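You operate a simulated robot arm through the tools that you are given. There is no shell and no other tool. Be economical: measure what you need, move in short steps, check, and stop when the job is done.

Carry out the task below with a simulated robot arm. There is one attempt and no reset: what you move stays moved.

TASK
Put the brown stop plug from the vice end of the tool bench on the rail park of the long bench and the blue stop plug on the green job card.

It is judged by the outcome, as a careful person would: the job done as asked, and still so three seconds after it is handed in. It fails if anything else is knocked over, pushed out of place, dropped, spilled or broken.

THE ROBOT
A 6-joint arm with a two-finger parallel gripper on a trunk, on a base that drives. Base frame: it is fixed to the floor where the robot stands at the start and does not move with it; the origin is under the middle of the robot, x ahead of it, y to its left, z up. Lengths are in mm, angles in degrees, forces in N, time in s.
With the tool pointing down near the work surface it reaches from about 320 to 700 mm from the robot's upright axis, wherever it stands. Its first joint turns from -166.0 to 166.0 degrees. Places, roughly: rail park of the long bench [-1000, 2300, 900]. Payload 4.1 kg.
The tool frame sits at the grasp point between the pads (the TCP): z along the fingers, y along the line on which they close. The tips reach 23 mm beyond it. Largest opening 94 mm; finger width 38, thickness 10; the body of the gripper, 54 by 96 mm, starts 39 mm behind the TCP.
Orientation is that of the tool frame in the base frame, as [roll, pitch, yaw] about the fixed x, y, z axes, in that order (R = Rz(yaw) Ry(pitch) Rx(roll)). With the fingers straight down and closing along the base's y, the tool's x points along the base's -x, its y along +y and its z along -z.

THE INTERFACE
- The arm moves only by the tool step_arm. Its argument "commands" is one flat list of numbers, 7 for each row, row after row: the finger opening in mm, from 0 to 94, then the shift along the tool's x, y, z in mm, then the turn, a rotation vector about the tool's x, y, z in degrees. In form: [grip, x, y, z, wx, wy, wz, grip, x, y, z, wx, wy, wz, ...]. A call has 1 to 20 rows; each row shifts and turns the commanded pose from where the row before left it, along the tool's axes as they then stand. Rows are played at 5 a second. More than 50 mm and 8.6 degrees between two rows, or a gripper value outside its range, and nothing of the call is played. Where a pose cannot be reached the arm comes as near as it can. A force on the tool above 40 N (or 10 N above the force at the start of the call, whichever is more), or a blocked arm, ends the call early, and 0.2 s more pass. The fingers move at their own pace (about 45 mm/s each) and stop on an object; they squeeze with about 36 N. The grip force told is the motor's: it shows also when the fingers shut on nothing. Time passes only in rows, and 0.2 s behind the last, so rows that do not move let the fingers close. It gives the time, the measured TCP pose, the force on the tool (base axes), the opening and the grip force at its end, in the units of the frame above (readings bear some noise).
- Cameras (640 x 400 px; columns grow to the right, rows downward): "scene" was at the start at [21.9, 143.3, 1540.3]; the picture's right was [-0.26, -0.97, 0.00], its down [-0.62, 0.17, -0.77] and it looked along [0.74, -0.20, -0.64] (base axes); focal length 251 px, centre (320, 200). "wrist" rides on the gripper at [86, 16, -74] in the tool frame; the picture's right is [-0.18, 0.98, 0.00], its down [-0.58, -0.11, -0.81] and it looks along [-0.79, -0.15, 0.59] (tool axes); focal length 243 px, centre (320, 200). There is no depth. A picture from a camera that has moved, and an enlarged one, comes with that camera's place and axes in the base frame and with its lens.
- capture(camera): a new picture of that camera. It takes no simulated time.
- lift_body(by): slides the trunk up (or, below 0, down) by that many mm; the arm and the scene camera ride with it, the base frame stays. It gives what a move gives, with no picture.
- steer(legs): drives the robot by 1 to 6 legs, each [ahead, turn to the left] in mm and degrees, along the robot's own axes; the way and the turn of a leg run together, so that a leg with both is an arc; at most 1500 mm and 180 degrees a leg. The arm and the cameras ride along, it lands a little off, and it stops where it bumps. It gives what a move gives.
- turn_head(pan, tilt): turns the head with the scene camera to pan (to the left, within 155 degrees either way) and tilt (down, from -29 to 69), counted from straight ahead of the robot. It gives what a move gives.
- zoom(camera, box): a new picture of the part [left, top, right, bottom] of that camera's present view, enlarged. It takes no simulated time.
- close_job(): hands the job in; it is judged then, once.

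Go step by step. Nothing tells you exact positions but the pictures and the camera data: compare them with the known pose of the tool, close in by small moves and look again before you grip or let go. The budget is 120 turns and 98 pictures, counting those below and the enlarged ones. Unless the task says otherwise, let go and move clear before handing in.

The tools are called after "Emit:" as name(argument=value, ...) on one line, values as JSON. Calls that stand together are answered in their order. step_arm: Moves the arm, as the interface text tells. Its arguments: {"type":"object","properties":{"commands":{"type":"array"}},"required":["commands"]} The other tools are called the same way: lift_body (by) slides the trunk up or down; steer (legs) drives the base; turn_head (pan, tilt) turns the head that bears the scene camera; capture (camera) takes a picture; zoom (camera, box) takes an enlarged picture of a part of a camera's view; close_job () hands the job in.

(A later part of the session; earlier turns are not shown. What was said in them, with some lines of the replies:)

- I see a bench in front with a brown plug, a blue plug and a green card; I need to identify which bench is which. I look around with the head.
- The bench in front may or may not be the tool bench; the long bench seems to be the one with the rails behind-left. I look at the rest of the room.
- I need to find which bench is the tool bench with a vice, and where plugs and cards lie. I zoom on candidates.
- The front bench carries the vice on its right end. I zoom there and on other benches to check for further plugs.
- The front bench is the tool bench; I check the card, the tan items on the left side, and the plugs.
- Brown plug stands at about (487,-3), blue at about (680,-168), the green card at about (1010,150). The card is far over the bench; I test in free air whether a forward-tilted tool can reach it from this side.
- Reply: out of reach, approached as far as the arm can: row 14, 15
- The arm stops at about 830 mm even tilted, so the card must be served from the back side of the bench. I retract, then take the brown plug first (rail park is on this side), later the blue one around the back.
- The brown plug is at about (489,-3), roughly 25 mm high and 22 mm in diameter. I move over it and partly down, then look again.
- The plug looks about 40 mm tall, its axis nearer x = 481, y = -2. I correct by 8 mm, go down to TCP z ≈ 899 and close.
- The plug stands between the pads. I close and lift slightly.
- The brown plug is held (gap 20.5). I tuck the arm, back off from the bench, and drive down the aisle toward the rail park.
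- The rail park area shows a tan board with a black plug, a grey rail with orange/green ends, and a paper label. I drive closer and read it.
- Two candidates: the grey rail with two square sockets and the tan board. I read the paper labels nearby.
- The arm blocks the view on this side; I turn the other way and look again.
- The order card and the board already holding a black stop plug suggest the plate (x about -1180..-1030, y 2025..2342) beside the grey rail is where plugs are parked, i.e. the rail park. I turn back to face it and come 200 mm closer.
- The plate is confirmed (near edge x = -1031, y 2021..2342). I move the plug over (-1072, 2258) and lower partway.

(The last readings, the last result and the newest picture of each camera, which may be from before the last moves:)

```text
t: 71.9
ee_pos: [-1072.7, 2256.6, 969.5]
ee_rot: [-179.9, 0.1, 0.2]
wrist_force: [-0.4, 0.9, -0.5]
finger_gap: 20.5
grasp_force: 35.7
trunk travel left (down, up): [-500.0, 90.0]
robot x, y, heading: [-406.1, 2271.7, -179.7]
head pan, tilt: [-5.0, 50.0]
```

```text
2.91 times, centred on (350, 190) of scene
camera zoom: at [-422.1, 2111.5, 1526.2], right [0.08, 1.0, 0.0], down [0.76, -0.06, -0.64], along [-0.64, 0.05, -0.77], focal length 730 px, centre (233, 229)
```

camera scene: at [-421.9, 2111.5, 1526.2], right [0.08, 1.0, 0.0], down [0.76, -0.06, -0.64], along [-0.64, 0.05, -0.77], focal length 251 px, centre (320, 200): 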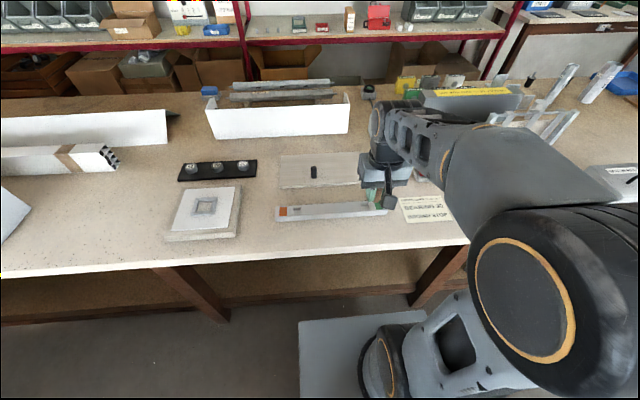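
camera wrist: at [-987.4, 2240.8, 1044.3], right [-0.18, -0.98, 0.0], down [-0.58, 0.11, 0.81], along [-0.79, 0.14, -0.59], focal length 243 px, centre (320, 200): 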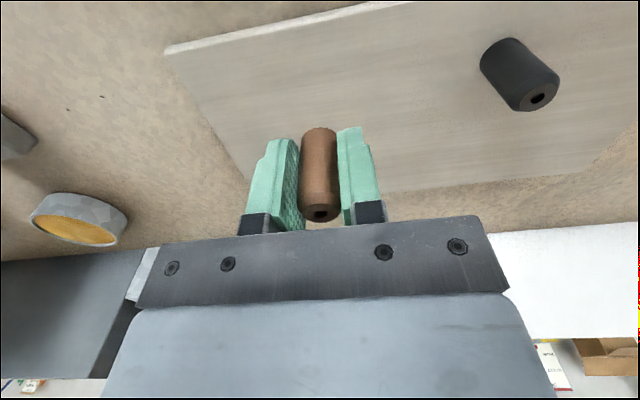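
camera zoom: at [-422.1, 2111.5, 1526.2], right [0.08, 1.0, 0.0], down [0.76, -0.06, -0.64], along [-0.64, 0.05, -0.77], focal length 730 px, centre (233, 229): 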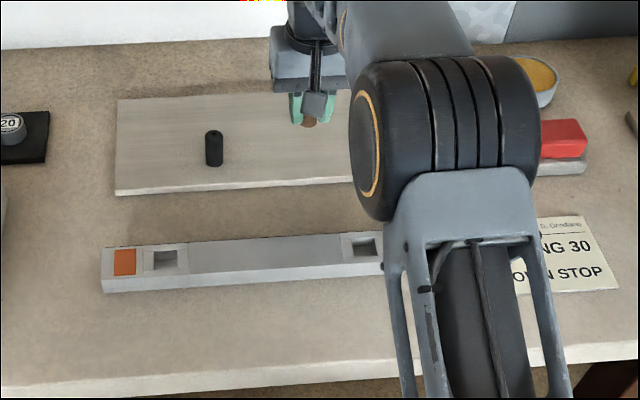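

The plate runs x -1153..-1032 and the plug will land about 40 mm inside the edge. I lower to just above it.

Emit:
step_arm(commands=[10, -10, 0, 20, 0, 0, 0, 10, 0, 0, 20, 0, 0, 0, 10, 0, 0, 13, 0, 0, 0, 10, 0, 0, 0, 0, 0, 0])

Emit:
step_arm(commands=[10, 0, 0, 2, 0, 0, 0, 10, 0, 0, 2, 0, 0, 0])

Emit:
capture(camera="wrist")

Emit:
zoom(camera="scene", box=[280, 140, 400, 210])

```text
t: 72.9
ee_pos: [-1082.0, 2256.5, 916.6]
ee_rot: [179.9, 0.0, 0.3]
wrist_force: [0.0, 0.9, -0.8]
finger_gap: 20.5
grasp_force: 36.4
trunk travel left (down, up): [-500.0, 90.0]
robot x, y, heading: [-405.9, 2273.2, -179.9]
head pan, tilt: [-5.0, 50.0]
```

```text
t: 73.5
ee_pos: [-1082.8, 2258.2, 912.8]
ee_rot: [-179.9, 0.0, 0.3]
wrist_force: [0.2, 0.1, -0.1]
finger_gap: 20.5
grasp_force: 36.0
trunk travel left (down, up): [-500.0, 90.0]
robot x, y, heading: [-404.8, 2273.8, -179.8]
head pan, tilt: [-5.0, 50.0]
```

```text
56 pictures are left
camera wrist: at [-996.9, 2240.8, 988.3], right [-0.18, -0.98, 0.0], down [-0.58, 0.11, 0.81], along [-0.79, 0.14, -0.59], focal length 243 px, centre (320, 200)
```

wrist: 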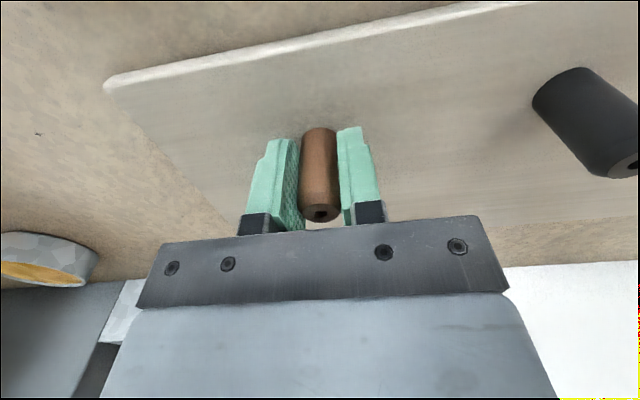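

```text
5.33 times, centred on (340, 175) of scene
camera zoom: at [-422.0, 2111.5, 1526.2], right [0.08, 1.0, 0.0], down [0.76, -0.06, -0.64], along [-0.64, 0.05, -0.77], focal length 1339 px, centre (213, 333)
```

zoom: 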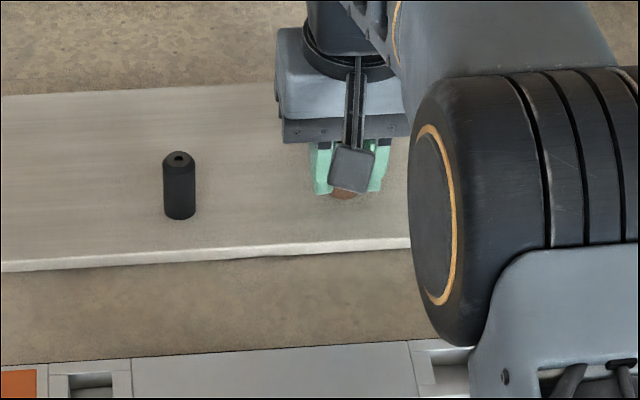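

Still no contact; I go down in 1 mm rows until the force shows.

Emit:
step_arm(commands=[10, 0, 0, 1, 0, 0, 0, 10, 0, 0, 1, 0, 0, 0, 10, 0, 0, 0, 0, 0, 0])

Emit:
step_arm(commands=[10, 0, 0, 1, 0, 0, 0, 10, 0, 0, 0, 0, 0, 0])

Emit:
step_arm(commands=[10, 0, 0, 1, 0, 0, 0, 10, 0, 0, 0, 0, 0, 0])

```text
t: 74.3
ee_pos: [-1082.1, 2256.5, 910.0]
ee_rot: [180.0, 0.0, 0.3]
wrist_force: [-0.1, -0.3, 3.9]
finger_gap: 20.5
grasp_force: 36.8
trunk travel left (down, up): [-500.0, 90.0]
robot x, y, heading: [-406.6, 2271.9, -179.5]
head pan, tilt: [-5.0, 50.0]
```

```text
t: 74.9
ee_pos: [-1082.3, 2257.1, 911.4]
ee_rot: [180.0, 0.2, 0.3]
wrist_force: [-1.7, -0.6, 10.9]
finger_gap: 20.7
grasp_force: 35.6
trunk travel left (down, up): [-500.0, 90.0]
robot x, y, heading: [-406.1, 2276.8, -179.7]
head pan, tilt: [-5.0, 50.0]
```

```text
t: 75.5
ee_pos: [-1082.1, 2255.9, 911.6]
ee_rot: [180.0, 0.4, 0.3]
wrist_force: [-3.2, -0.6, 21.4]
finger_gap: 20.8
grasp_force: 35.6
trunk travel left (down, up): [-500.0, 90.0]
robot x, y, heading: [-405.6, 2271.1, -179.7]
head pan, tilt: [-5.0, 50.0]
```

The plug stands on the plate. I back up 1.5 mm to take off the pressure, open and rise.

Emit:
step_arm(commands=[10, 0, 0, -1.7, 0, 0, 0, 30, 0, 0, 0, 0, 0, 0, 50, 0, 0, 0, 0, 0, 0, 60, 0, 0, 0, 0, 0, 0, 60, 0, 0, 0, 0, 0, 0, 60, 0, 0, -20, 0, 0, 0, 60, 0, 0, -40, 0, 0, 0, 60, 0, 0, -40, 0, 0, 0, 60, 0, 0, -40, 0, 0, 0, 60, 0, 0, -40, 0, 0, 0])

Emit:
capture(camera="wrist")

```text
t: 77.7
ee_pos: [-1083.1, 2255.2, 1090.4]
ee_rot: [-180.0, -0.2, 0.2]
wrist_force: [0.8, -0.4, -0.2]
finger_gap: 60.4
grasp_force: 0.0
trunk travel left (down, up): [-500.0, 90.0]
robot x, y, heading: [-405.8, 2271.8, -179.7]
head pan, tilt: [-5.0, 50.0]
```

```text
54 pictures are left
camera wrist: at [-997.8, 2240.0, 1165.6], right [-0.18, -0.98, 0.0], down [-0.58, 0.11, 0.81], along [-0.79, 0.14, -0.59], focal length 243 px, centre (320, 200)
```

wrist: 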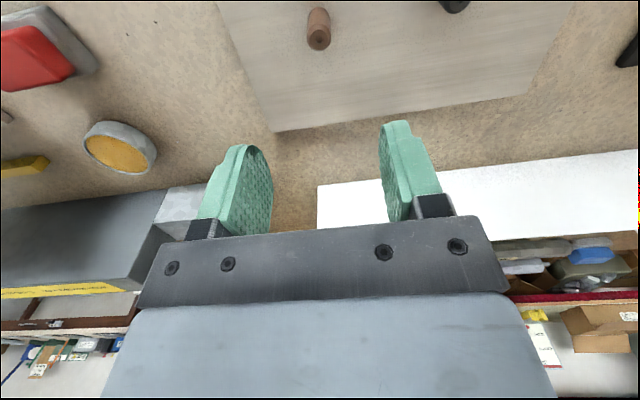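

The brown plug stands alone on the plate. I retract the arm and drive back to the tool bench for the blue plug.

Emit:
step_arm(commands=[60, 40, 0, -5, 0, 0, 0, 60, 40, 0, -5, 0, 0, 0, 60, 40, 0, -5, 0, 0, 0, 60, 40, 0, -5, 0, 0, 0, 60, 40, 0, -5, 0, 0, 0, 60, 40, 0, -5, 0, 0, 0, 60, 40, 0, 0, 0, 0, 0])

Emit:
steer(legs=[[-186, 0], [0, -90], [-1200, 0], [-1230, 0], [0, -90]])

Emit:
turn_head(pan=20, tilt=45)

Emit:
capture(camera="scene")

```text
t: 79.3
ee_pos: [-801.3, 2259.1, 1121.1]
ee_rot: [180.0, 0.0, 0.3]
wrist_force: [0.1, -0.6, 0.3]
finger_gap: 60.2
grasp_force: 0.1
trunk travel left (down, up): [-500.0, 90.0]
robot x, y, heading: [-406.8, 2278.4, -179.4]
head pan, tilt: [-5.0, 50.0]
```

```text
t: 99.9
ee_pos: [186.4, -114.9, 1121.1]
ee_rot: [180.0, 0.1, -179.1]
wrist_force: [0.1, 0.7, 0.1]
finger_gap: 59.8
grasp_force: 0.0
trunk travel left (down, up): [-500.0, 90.0]
robot x, y, heading: [-212.6, -135.9, 0.9]
head pan, tilt: [-5.0, 50.0]
```

```text
t: 100.8
ee_pos: [186.7, -116.1, 1122.3]
ee_rot: [-180.0, 0.0, -179.0]
wrist_force: [-0.2, 0.2, 0.3]
finger_gap: 59.9
grasp_force: 0.0
trunk travel left (down, up): [-500.0, 90.0]
robot x, y, heading: [-212.1, -135.8, 0.6]
head pan, tilt: [20.0, 45.0]
```

```text
53 pictures are left
camera scene: at [-197.6, 59.5, 1533.1], right [0.36, -0.93, 0.0], down [-0.66, -0.25, -0.71], along [0.66, 0.25, -0.71], focal length 251 px, centre (320, 200)
```

scene: 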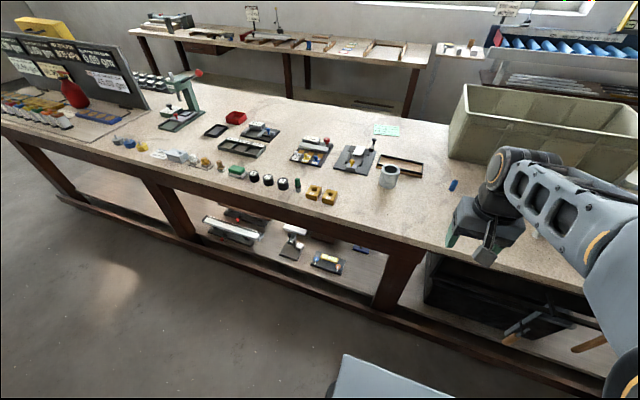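

The blue plug is around (660..680,-160). I drive up to the bench and look with the wrist camera.

Emit:
steer(legs=[[218, 0]])

Emit:
step_arm(commands=[60, -40, 0, 0, 0, 0, 0, 60, -40, 0, 0, 0, 0, 0, 60, -40, -5, 0, 0, 0, 0, 60, -40, -5, 0, 0, 0, 0])

Emit:
capture(camera="wrist")

Emit:
capture(camera="scene")

```text
t: 102.4
ee_pos: [404.0, -110.3, 1120.2]
ee_rot: [180.0, -0.1, -178.9]
wrist_force: [-0.1, 0.1, 0.0]
finger_gap: 60.1
grasp_force: 0.1
trunk travel left (down, up): [-500.0, 90.0]
robot x, y, heading: [9.1, -133.2, 0.8]
head pan, tilt: [20.0, 45.0]
```

```text
t: 103.4
ee_pos: [566.2, -117.4, 1121.1]
ee_rot: [180.0, 0.0, -178.9]
wrist_force: [0.2, -0.1, 0.4]
finger_gap: 60.0
grasp_force: 0.0
trunk travel left (down, up): [-500.0, 90.0]
robot x, y, heading: [3.9, -131.9, 1.3]
head pan, tilt: [20.0, 45.0]
```

```text
52 pictures are left
camera wrist: at [477.6, -103.4, 1196.6], right [0.17, 0.99, 0.0], down [0.58, -0.1, 0.81], along [0.79, -0.13, -0.59], focal length 243 px, centre (320, 200)
```

wrist: 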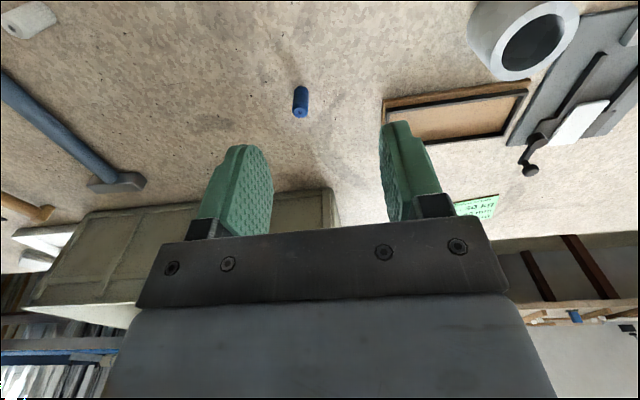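

```text
51 pictures are left
camera scene: at [19.8, 63.5, 1533.1], right [0.36, -0.93, 0.0], down [-0.66, -0.25, -0.71], along [0.66, 0.25, -0.71], focal length 251 px, centre (320, 200)
```

scene: 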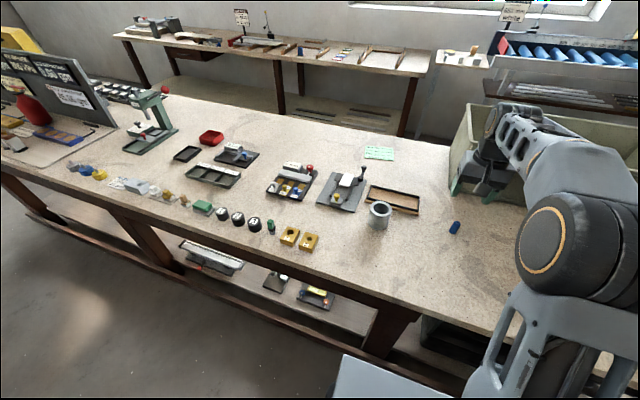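

The blue plug stands at (660,-160), same size. I move over it and lower partway.

Emit:
step_arm(commands=[60, -31, -15, 20, 0, 0, 0, 60, -31, -15, 20, 0, 0, 0, 60, -31, -14.8, 20, 0, 0, 0, 60, 0, 0, 45, 0, 0, 0, 60, 0, 0, 45, 0, 0, 0, 60, 0, 0, 0, 0, 0, 0])

Emit:
capture(camera="wrist")

```text
t: 104.8
ee_pos: [656.3, -160.4, 968.8]
ee_rot: [180.0, 0.1, -179.0]
wrist_force: [0.0, 0.2, 0.0]
finger_gap: 60.0
grasp_force: 0.0
trunk travel left (down, up): [-500.0, 90.0]
robot x, y, heading: [11.0, -128.7, 1.2]
head pan, tilt: [20.0, 45.0]
```

```text
50 pictures are left
camera wrist: at [569.6, -145.4, 1044.4], right [0.17, 0.99, 0.0], down [0.58, -0.1, 0.81], along [0.8, -0.13, -0.59], focal length 243 px, centre (320, 200)
```

wrist: 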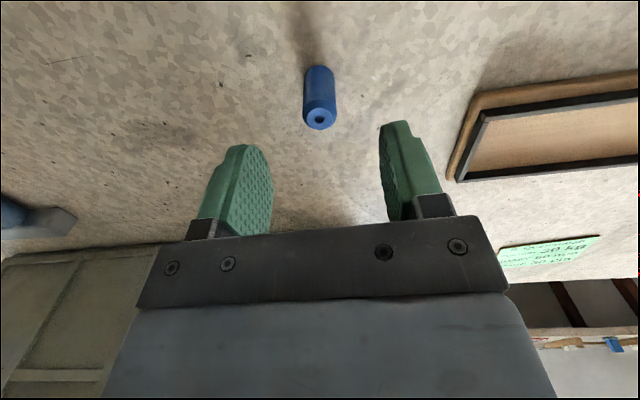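

Offset is only 6 mm in x. I correct, go down and close.

Emit:
step_arm(commands=[60, -6, 0, 20, 0, 0, 0, 60, 0, 0, 30, 0, 0, 0, 60, 0, 0, 19.5, 0, 0, 0, 60, 0, 0, 0, 0, 0, 0, 10, 0, 0, 0, 0, 0, 0, 10, 0, 0, 0, 0, 0, 0, 10, 0, 0, 0, 0, 0, 0, 10, 0, 0, 0, 0, 0, 0, 10, 0, 0, 0, 0, 0, 0])

Emit:
capture(camera="wrist")

```text
t: 106.8
ee_pos: [663.5, -161.0, 899.3]
ee_rot: [-180.0, -0.1, -178.9]
wrist_force: [0.1, 0.1, -1.3]
finger_gap: 20.4
grasp_force: 36.0
trunk travel left (down, up): [-500.0, 90.0]
robot x, y, heading: [4.2, -129.4, 1.2]
head pan, tilt: [20.0, 45.0]
```

```text
49 pictures are left
camera wrist: at [575.1, -146.3, 975.4], right [0.17, 0.99, 0.0], down [0.58, -0.1, 0.81], along [0.79, -0.13, -0.59], focal length 243 px, centre (320, 200)
```

wrist: 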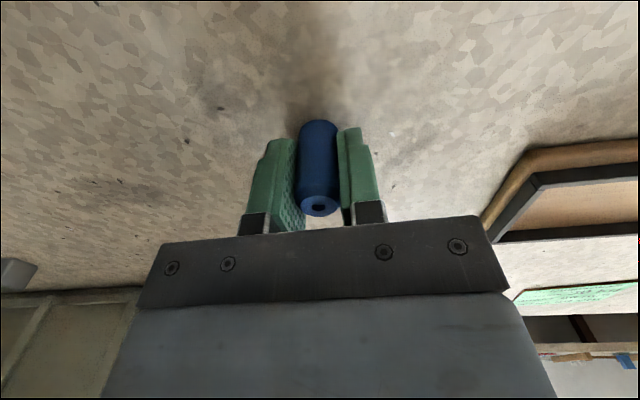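

Blue plug gripped (gap 20.4). I lift, tuck, and drive around the left end of the tool bench to its back side, checking on the way.

Emit:
step_arm(commands=[10, 0, 0, -40, 0, 0, 0, 10, 0, 0, -45, 0, 0, 0, 10, 0, 0, -45, 0, 0, 0, 10, 0, 0, -45, 0, 0, 0, 10, 0, 0, -45, 0, 0, 0, 10, 45, 5, 0, 0, 0, 0, 10, 45, 5, 0, 0, 0, 0, 10, 45, 5, 0, 0, 0, 0, 10, 45, 5, 0, 0, 0, 0, 10, 45, 5, 0, 0, 0, 0, 10, 45, 5, 0, 0, 0, 0])

Emit:
steer(legs=[[-225, 0], [0, 89], [1500, 0], [1500, 0]])

Emit:
turn_head(pan=-45, tilt=30)

Emit:
capture(camera="scene")

```text
t: 109.2
ee_pos: [390.5, -135.6, 1121.6]
ee_rot: [-180.0, 0.0, -178.9]
wrist_force: [0.0, 0.5, -0.8]
finger_gap: 20.2
grasp_force: 36.4
trunk travel left (down, up): [-500.0, 90.0]
robot x, y, heading: [7.1, -130.1, 1.1]
head pan, tilt: [20.0, 45.0]
```

```text
t: 128.7
ee_pos: [-206.9, 3234.8, 1120.9]
ee_rot: [-180.0, 0.0, -90.4]
wrist_force: [-0.3, -1.0, -0.8]
finger_gap: 20.6
grasp_force: 35.9
trunk travel left (down, up): [-500.0, 90.0]
robot x, y, heading: [-221.8, 2847.5, 89.6]
head pan, tilt: [20.0, 45.0]
```

```text
t: 130.0
ee_pos: [-207.4, 3234.5, 1121.5]
ee_rot: [180.0, 0.0, -90.4]
wrist_force: [0.7, 0.7, 0.7]
finger_gap: 20.6
grasp_force: 35.6
trunk travel left (down, up): [-500.0, 90.0]
robot x, y, heading: [-223.5, 2853.0, 90.0]
head pan, tilt: [-45.0, 30.0]
```

```text
48 pictures are left
camera scene: at [-324.8, 2852.8, 1555.7], right [0.7, -0.71, 0.0], down [-0.35, -0.35, -0.87], along [0.61, 0.61, -0.5], focal length 251 px, centre (320, 200)
```

scene: 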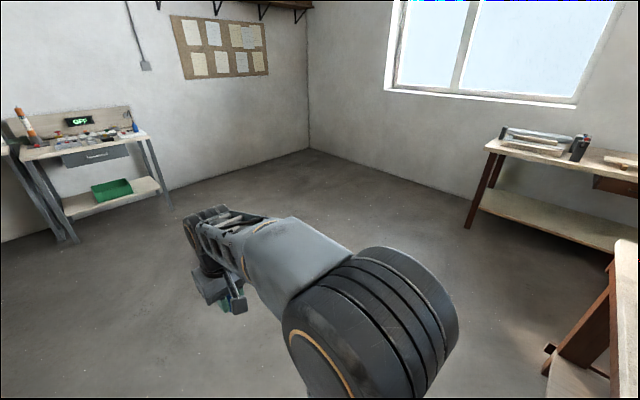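

Floor is clear; the gap behind the bench spans x ≈ 1160..2170. I go round to x ≈ 1660 and face down the gap, then look.

Emit:
steer(legs=[[300, 0], [0, -90], [1000, 0], [880, 0], [0, -90]])

Emit:
turn_head(pan=0, tilt=25)

Emit:
capture(camera="scene")

```text
t: 148.8
ee_pos: [1649.3, 2757.4, 1120.3]
ee_rot: [-180.0, 0.0, 90.2]
wrist_force: [-0.6, 0.7, 0.1]
finger_gap: 20.7
grasp_force: 36.2
trunk travel left (down, up): [-500.0, 90.0]
robot x, y, heading: [1659.2, 3142.5, -89.6]
head pan, tilt: [-45.0, 30.0]
```

```text
t: 149.9
ee_pos: [1649.0, 2756.5, 1120.1]
ee_rot: [179.9, 0.0, 90.2]
wrist_force: [0.4, 0.3, 0.0]
finger_gap: 20.5
grasp_force: 36.2
trunk travel left (down, up): [-500.0, 90.0]
robot x, y, heading: [1661.0, 3142.4, -89.5]
head pan, tilt: [0.0, 25.0]
```

```text
47 pictures are left
camera scene: at [1826.4, 3110.2, 1563.6], right [-1.0, -0.01, 0.0], down [0.0, 0.42, -0.91], along [0.0, -0.91, -0.42], focal length 251 px, centre (320, 200)
```

scene: 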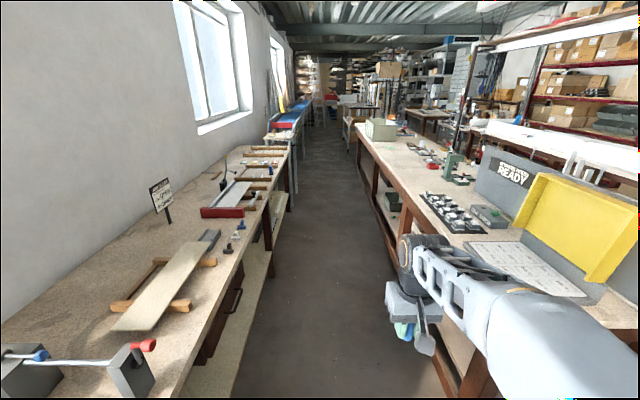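

I check the gap edges more exactly with a zoom.

Emit:
zoom(camera="scene", box=[200, 100, 440, 250])

```text
2.67 times, centred on (320, 175) of scene
camera zoom: at [1826.4, 3110.2, 1563.6], right [-1.0, -0.01, 0.0], down [0.0, 0.42, -0.91], along [0.0, -0.91, -0.42], focal length 670 px, centre (320, 267)
```

zoom: 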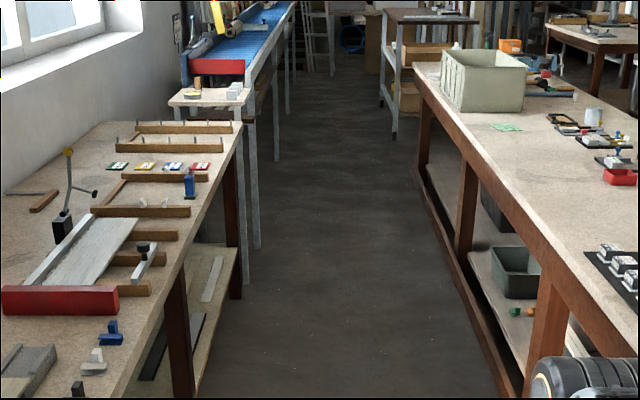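

The gap is about 1000 mm wide (x 1185..2180), robot centred. I drive down the gap and turn to face the card.

Emit:
steer(legs=[[1485, -0.5], [1480, 0], [0, -90]])

Emit:
turn_head(pan=-10, tilt=45)

Emit:
capture(camera="scene")

Emit:
capture(camera="wrist")

```text
t: 168.0
ee_pos: [1280.4, 193.1, 1120.8]
ee_rot: [-180.0, 0.0, 0.0]
wrist_force: [-1.4, -0.4, -1.0]
finger_gap: 20.7
grasp_force: 36.0
trunk travel left (down, up): [-500.0, 90.0]
robot x, y, heading: [1666.4, 173.1, -179.9]
head pan, tilt: [0.0, 25.0]
```

```text
t: 168.8
ee_pos: [1281.2, 193.1, 1120.6]
ee_rot: [179.9, 0.0, 0.0]
wrist_force: [0.2, 0.5, -0.1]
finger_gap: 20.3
grasp_force: 36.1
trunk travel left (down, up): [-500.0, 90.0]
robot x, y, heading: [1665.1, 182.7, -179.9]
head pan, tilt: [-10.0, 45.0]
```

```text
45 pictures are left
camera scene: at [1645.1, 26.3, 1533.1], right [0.17, 0.98, 0.0], down [0.7, -0.12, -0.71], along [-0.7, 0.12, -0.71], focal length 251 px, centre (320, 200)
```

scene: 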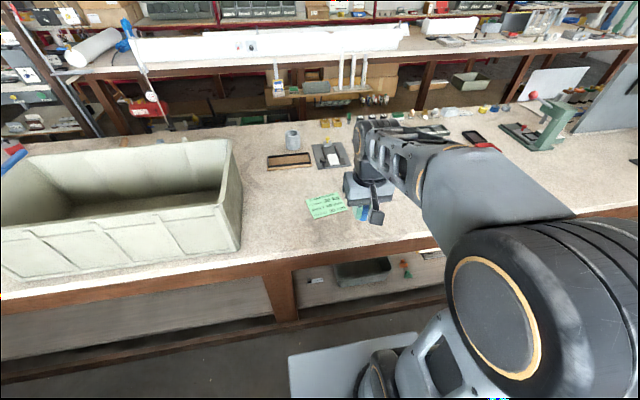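

```text
44 pictures are left
camera wrist: at [1365.1, 176.1, 1196.0], right [-0.18, -0.98, 0.0], down [-0.58, 0.11, 0.81], along [-0.79, 0.15, -0.59], focal length 243 px, centre (320, 200)
```

wrist: 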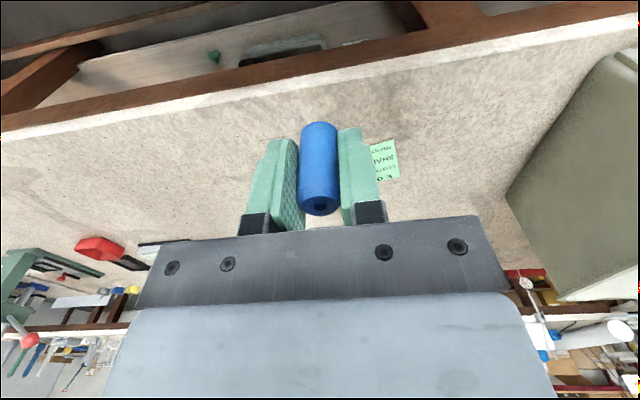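

The card is at about (1020,155). I zoom to get its corners.

Emit:
zoom(camera="scene", box=[290, 180, 370, 230])

```text
8.00 times, centred on (330, 205) of scene
camera zoom: at [1645.1, 26.3, 1533.1], right [0.17, 0.98, 0.0], down [0.7, -0.12, -0.71], along [-0.7, 0.12, -0.71], focal length 2008 px, centre (240, 160)
```

zoom: 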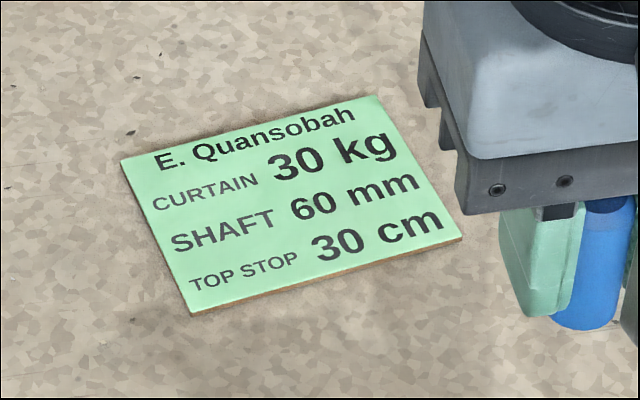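

Card centre (1020,155), about 130 x 90 mm. I move over it and lower partway.

Emit:
step_arm(commands=[10, -44, 6, 0, 0, 0, 0, 10, -44, 6, 0, 0, 0, 0, 10, -44, 6, 0, 0, 0, 0, 10, -44, 6, 0, 0, 0, 0, 10, -43, 7, 0, 0, 0, 0, 10, -42, 7, 0, 0, 0, 0, 10, 0, 0, 45, 0, 0, 0, 10, 0, 0, 45, 0, 0, 0, 10, 0, 0, 45, 0, 0, 0, 10, 0, 0, 0, 0, 0, 0])

Emit:
capture(camera="wrist")

Emit:
zoom(camera="scene", box=[270, 150, 390, 230])

```text
t: 171.0
ee_pos: [1019.6, 154.1, 985.6]
ee_rot: [179.9, 0.0, 0.0]
wrist_force: [-0.3, 0.9, -0.1]
finger_gap: 20.6
grasp_force: 35.8
trunk travel left (down, up): [-500.0, 90.0]
robot x, y, heading: [1661.6, 179.4, -180.2]
head pan, tilt: [-10.0, 45.0]
```

```text
42 pictures are left
camera wrist: at [1104.8, 137.6, 1061.0], right [-0.18, -0.98, 0.0], down [-0.58, 0.11, 0.81], along [-0.79, 0.15, -0.59], focal length 243 px, centre (320, 200)
```

wrist: 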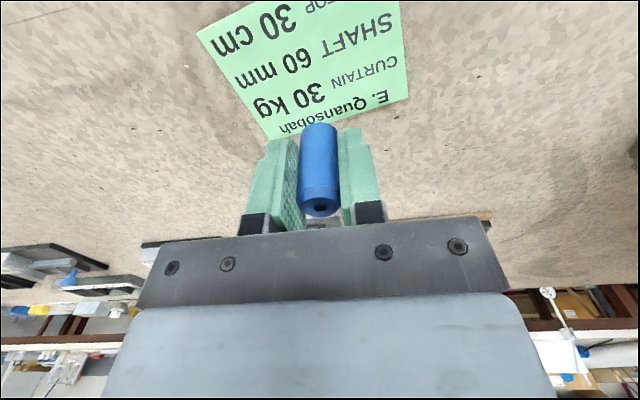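

```text
5.00 times, centred on (330, 190) of scene
camera zoom: at [1644.9, 26.4, 1533.1], right [0.17, 0.98, 0.0], down [0.7, -0.12, -0.71], along [-0.7, 0.12, -0.71], focal length 1255 px, centre (270, 250)
```

zoom: 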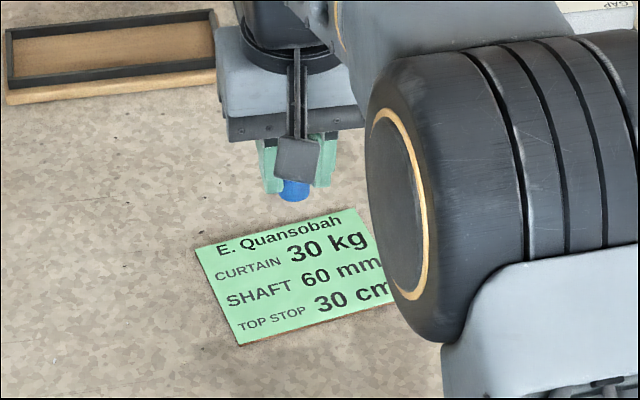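

The card centre measures (1018,159); I am over it. I lower to just above the card.

Emit:
step_arm(commands=[10, 0, -4, 30, 0, 0, 0, 10, 0, 0, 30, 0, 0, 0, 10, 0, 0, 15, 0, 0, 0, 10, 0, 0, 0, 0, 0, 0])

Emit:
step_arm(commands=[10, 0, 0, 2, 0, 0, 0, 10, 0, 0, 2, 0, 0, 0, 10, 0, 0, 0, 0, 0, 0])

Emit:
step_arm(commands=[10, 0, 0, 1, 0, 0, 0, 10, 0, 0, 1, 0, 0, 0, 10, 0, 0, 0, 0, 0, 0])

Emit:
capture(camera="wrist")

```text
t: 172.0
ee_pos: [1018.3, 159.5, 911.8]
ee_rot: [-179.9, -0.1, -0.1]
wrist_force: [0.9, 0.1, 0.0]
finger_gap: 20.3
grasp_force: 36.3
trunk travel left (down, up): [-500.0, 90.0]
robot x, y, heading: [1662.8, 181.0, -180.1]
head pan, tilt: [-10.0, 45.0]
```

```text
t: 172.8
ee_pos: [1018.6, 158.0, 906.2]
ee_rot: [-180.0, 0.0, -0.1]
wrist_force: [-0.5, 0.4, -0.5]
finger_gap: 20.4
grasp_force: 36.3
trunk travel left (down, up): [-500.0, 90.0]
robot x, y, heading: [1668.1, 179.1, -180.0]
head pan, tilt: [-10.0, 45.0]
```

```text
t: 173.6
ee_pos: [1019.4, 158.5, 905.5]
ee_rot: [180.0, 0.1, 0.0]
wrist_force: [0.3, 0.1, 5.8]
finger_gap: 20.5
grasp_force: 35.2
trunk travel left (down, up): [-500.0, 90.0]
robot x, y, heading: [1662.0, 183.4, -180.1]
head pan, tilt: [-10.0, 45.0]
```

```text
40 pictures are left
camera wrist: at [1104.3, 142.3, 980.5], right [-0.18, -0.98, 0.0], down [-0.58, 0.11, 0.81], along [-0.79, 0.15, -0.59], focal length 243 px, centre (320, 200)
```

wrist: 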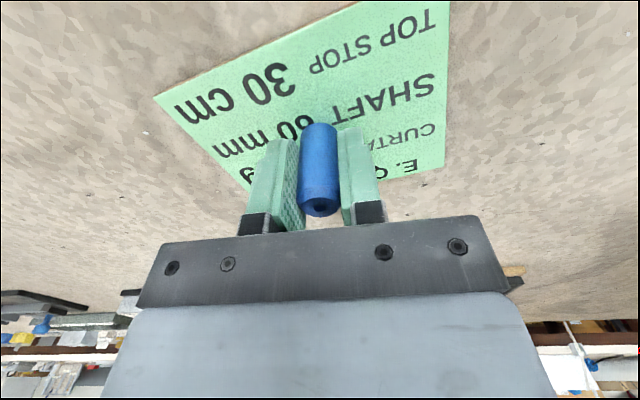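

Contact at 5.8 N with the plug mid-card. I release and rise clear.

Emit:
step_arm(commands=[10, 0, 0, -0.5, 0, 0, 0, 30, 0, 0, 0, 0, 0, 0, 50, 0, 0, 0, 0, 0, 0, 60, 0, 0, 0, 0, 0, 0, 60, 0, 0, 0, 0, 0, 0, 60, 0, 0, -20, 0, 0, 0, 60, 0, 0, -40, 0, 0, 0, 60, 0, 0, -40, 0, 0, 0, 60, 0, 0, -40, 0, 0, 0, 60, 0, 0, -40, 0, 0, 0, 60, 40, 0, 0, 0, 0, 0, 60, 40, 0, 0, 0, 0, 0])

Emit:
capture(camera="wrist")

Emit:
capture(camera="scene")

Emit:
turn_head(pan=-35, tilt=20)

Emit:
zoom(camera="scene", box=[220, 100, 420, 225])

```text
t: 176.2
ee_pos: [1099.7, 159.7, 1085.7]
ee_rot: [180.0, 0.0, -0.1]
wrist_force: [-0.1, 0.4, 0.0]
finger_gap: 60.2
grasp_force: 0.0
trunk travel left (down, up): [-500.0, 90.0]
robot x, y, heading: [1665.9, 176.9, -180.1]
head pan, tilt: [-10.0, 45.0]
```

```text
39 pictures are left
camera wrist: at [1184.9, 142.2, 1160.5], right [-0.18, -0.98, 0.0], down [-0.58, 0.11, 0.81], along [-0.79, 0.15, -0.59], focal length 243 px, centre (320, 200)
```

wrist: 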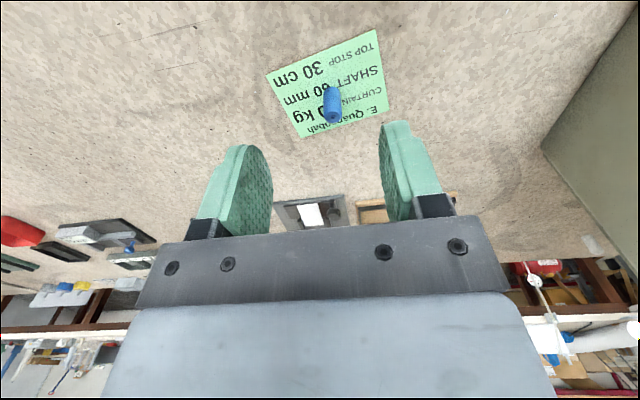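

```text
38 pictures are left
camera scene: at [1645.8, 26.4, 1533.1], right [0.17, 0.98, 0.0], down [0.7, -0.12, -0.71], along [-0.7, 0.12, -0.71], focal length 251 px, centre (320, 200)
```

scene: 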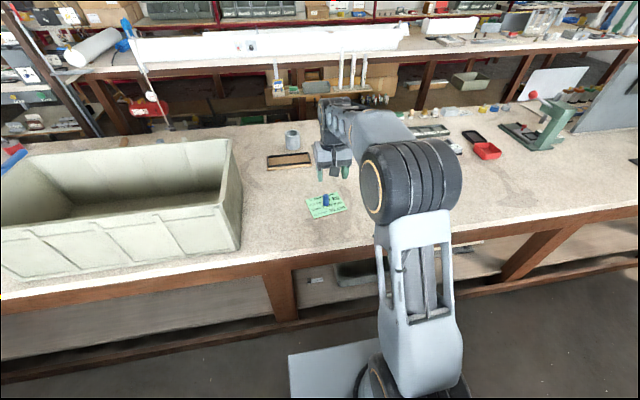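

```text
t: 177.1
ee_pos: [1098.8, 159.7, 1084.7]
ee_rot: [180.0, -0.1, -0.1]
wrist_force: [0.3, -1.0, 0.3]
finger_gap: 59.8
grasp_force: 0.1
trunk travel left (down, up): [-500.0, 90.0]
robot x, y, heading: [1665.9, 180.4, -180.1]
head pan, tilt: [-35.0, 20.0]
```

```text
3.20 times, centred on (320, 162) of scene
camera zoom: at [1648.8, 65.6, 1571.7], right [0.57, 0.82, 0.0], down [0.28, -0.2, -0.94], along [-0.77, 0.54, -0.34], focal length 803 px, centre (320, 320)
```

zoom: 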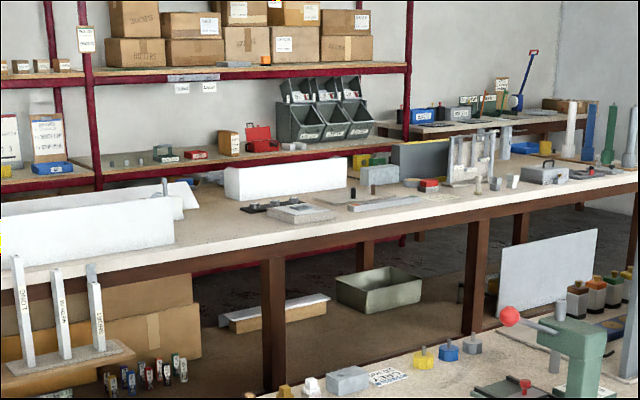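

Both plugs are in place: the blue one stands upright in the middle of the green job card, and the brown one on the plate beside the rail. Nothing else was disturbed and the gripper is clear, so I hand in.

Emit:
close_job()

```text
The job is handed in.
```

The brown stop plug now stands on the tan plate beside the grey rail on the long bench, and the blue stop plug stands in the middle of the green job card. I saw nothing else moved or knocked over.

No label names the rail park. I took it to be that plate because a black stop plug was already standing on it. The other candidate was the grey rail next to it, which has two square sockets.
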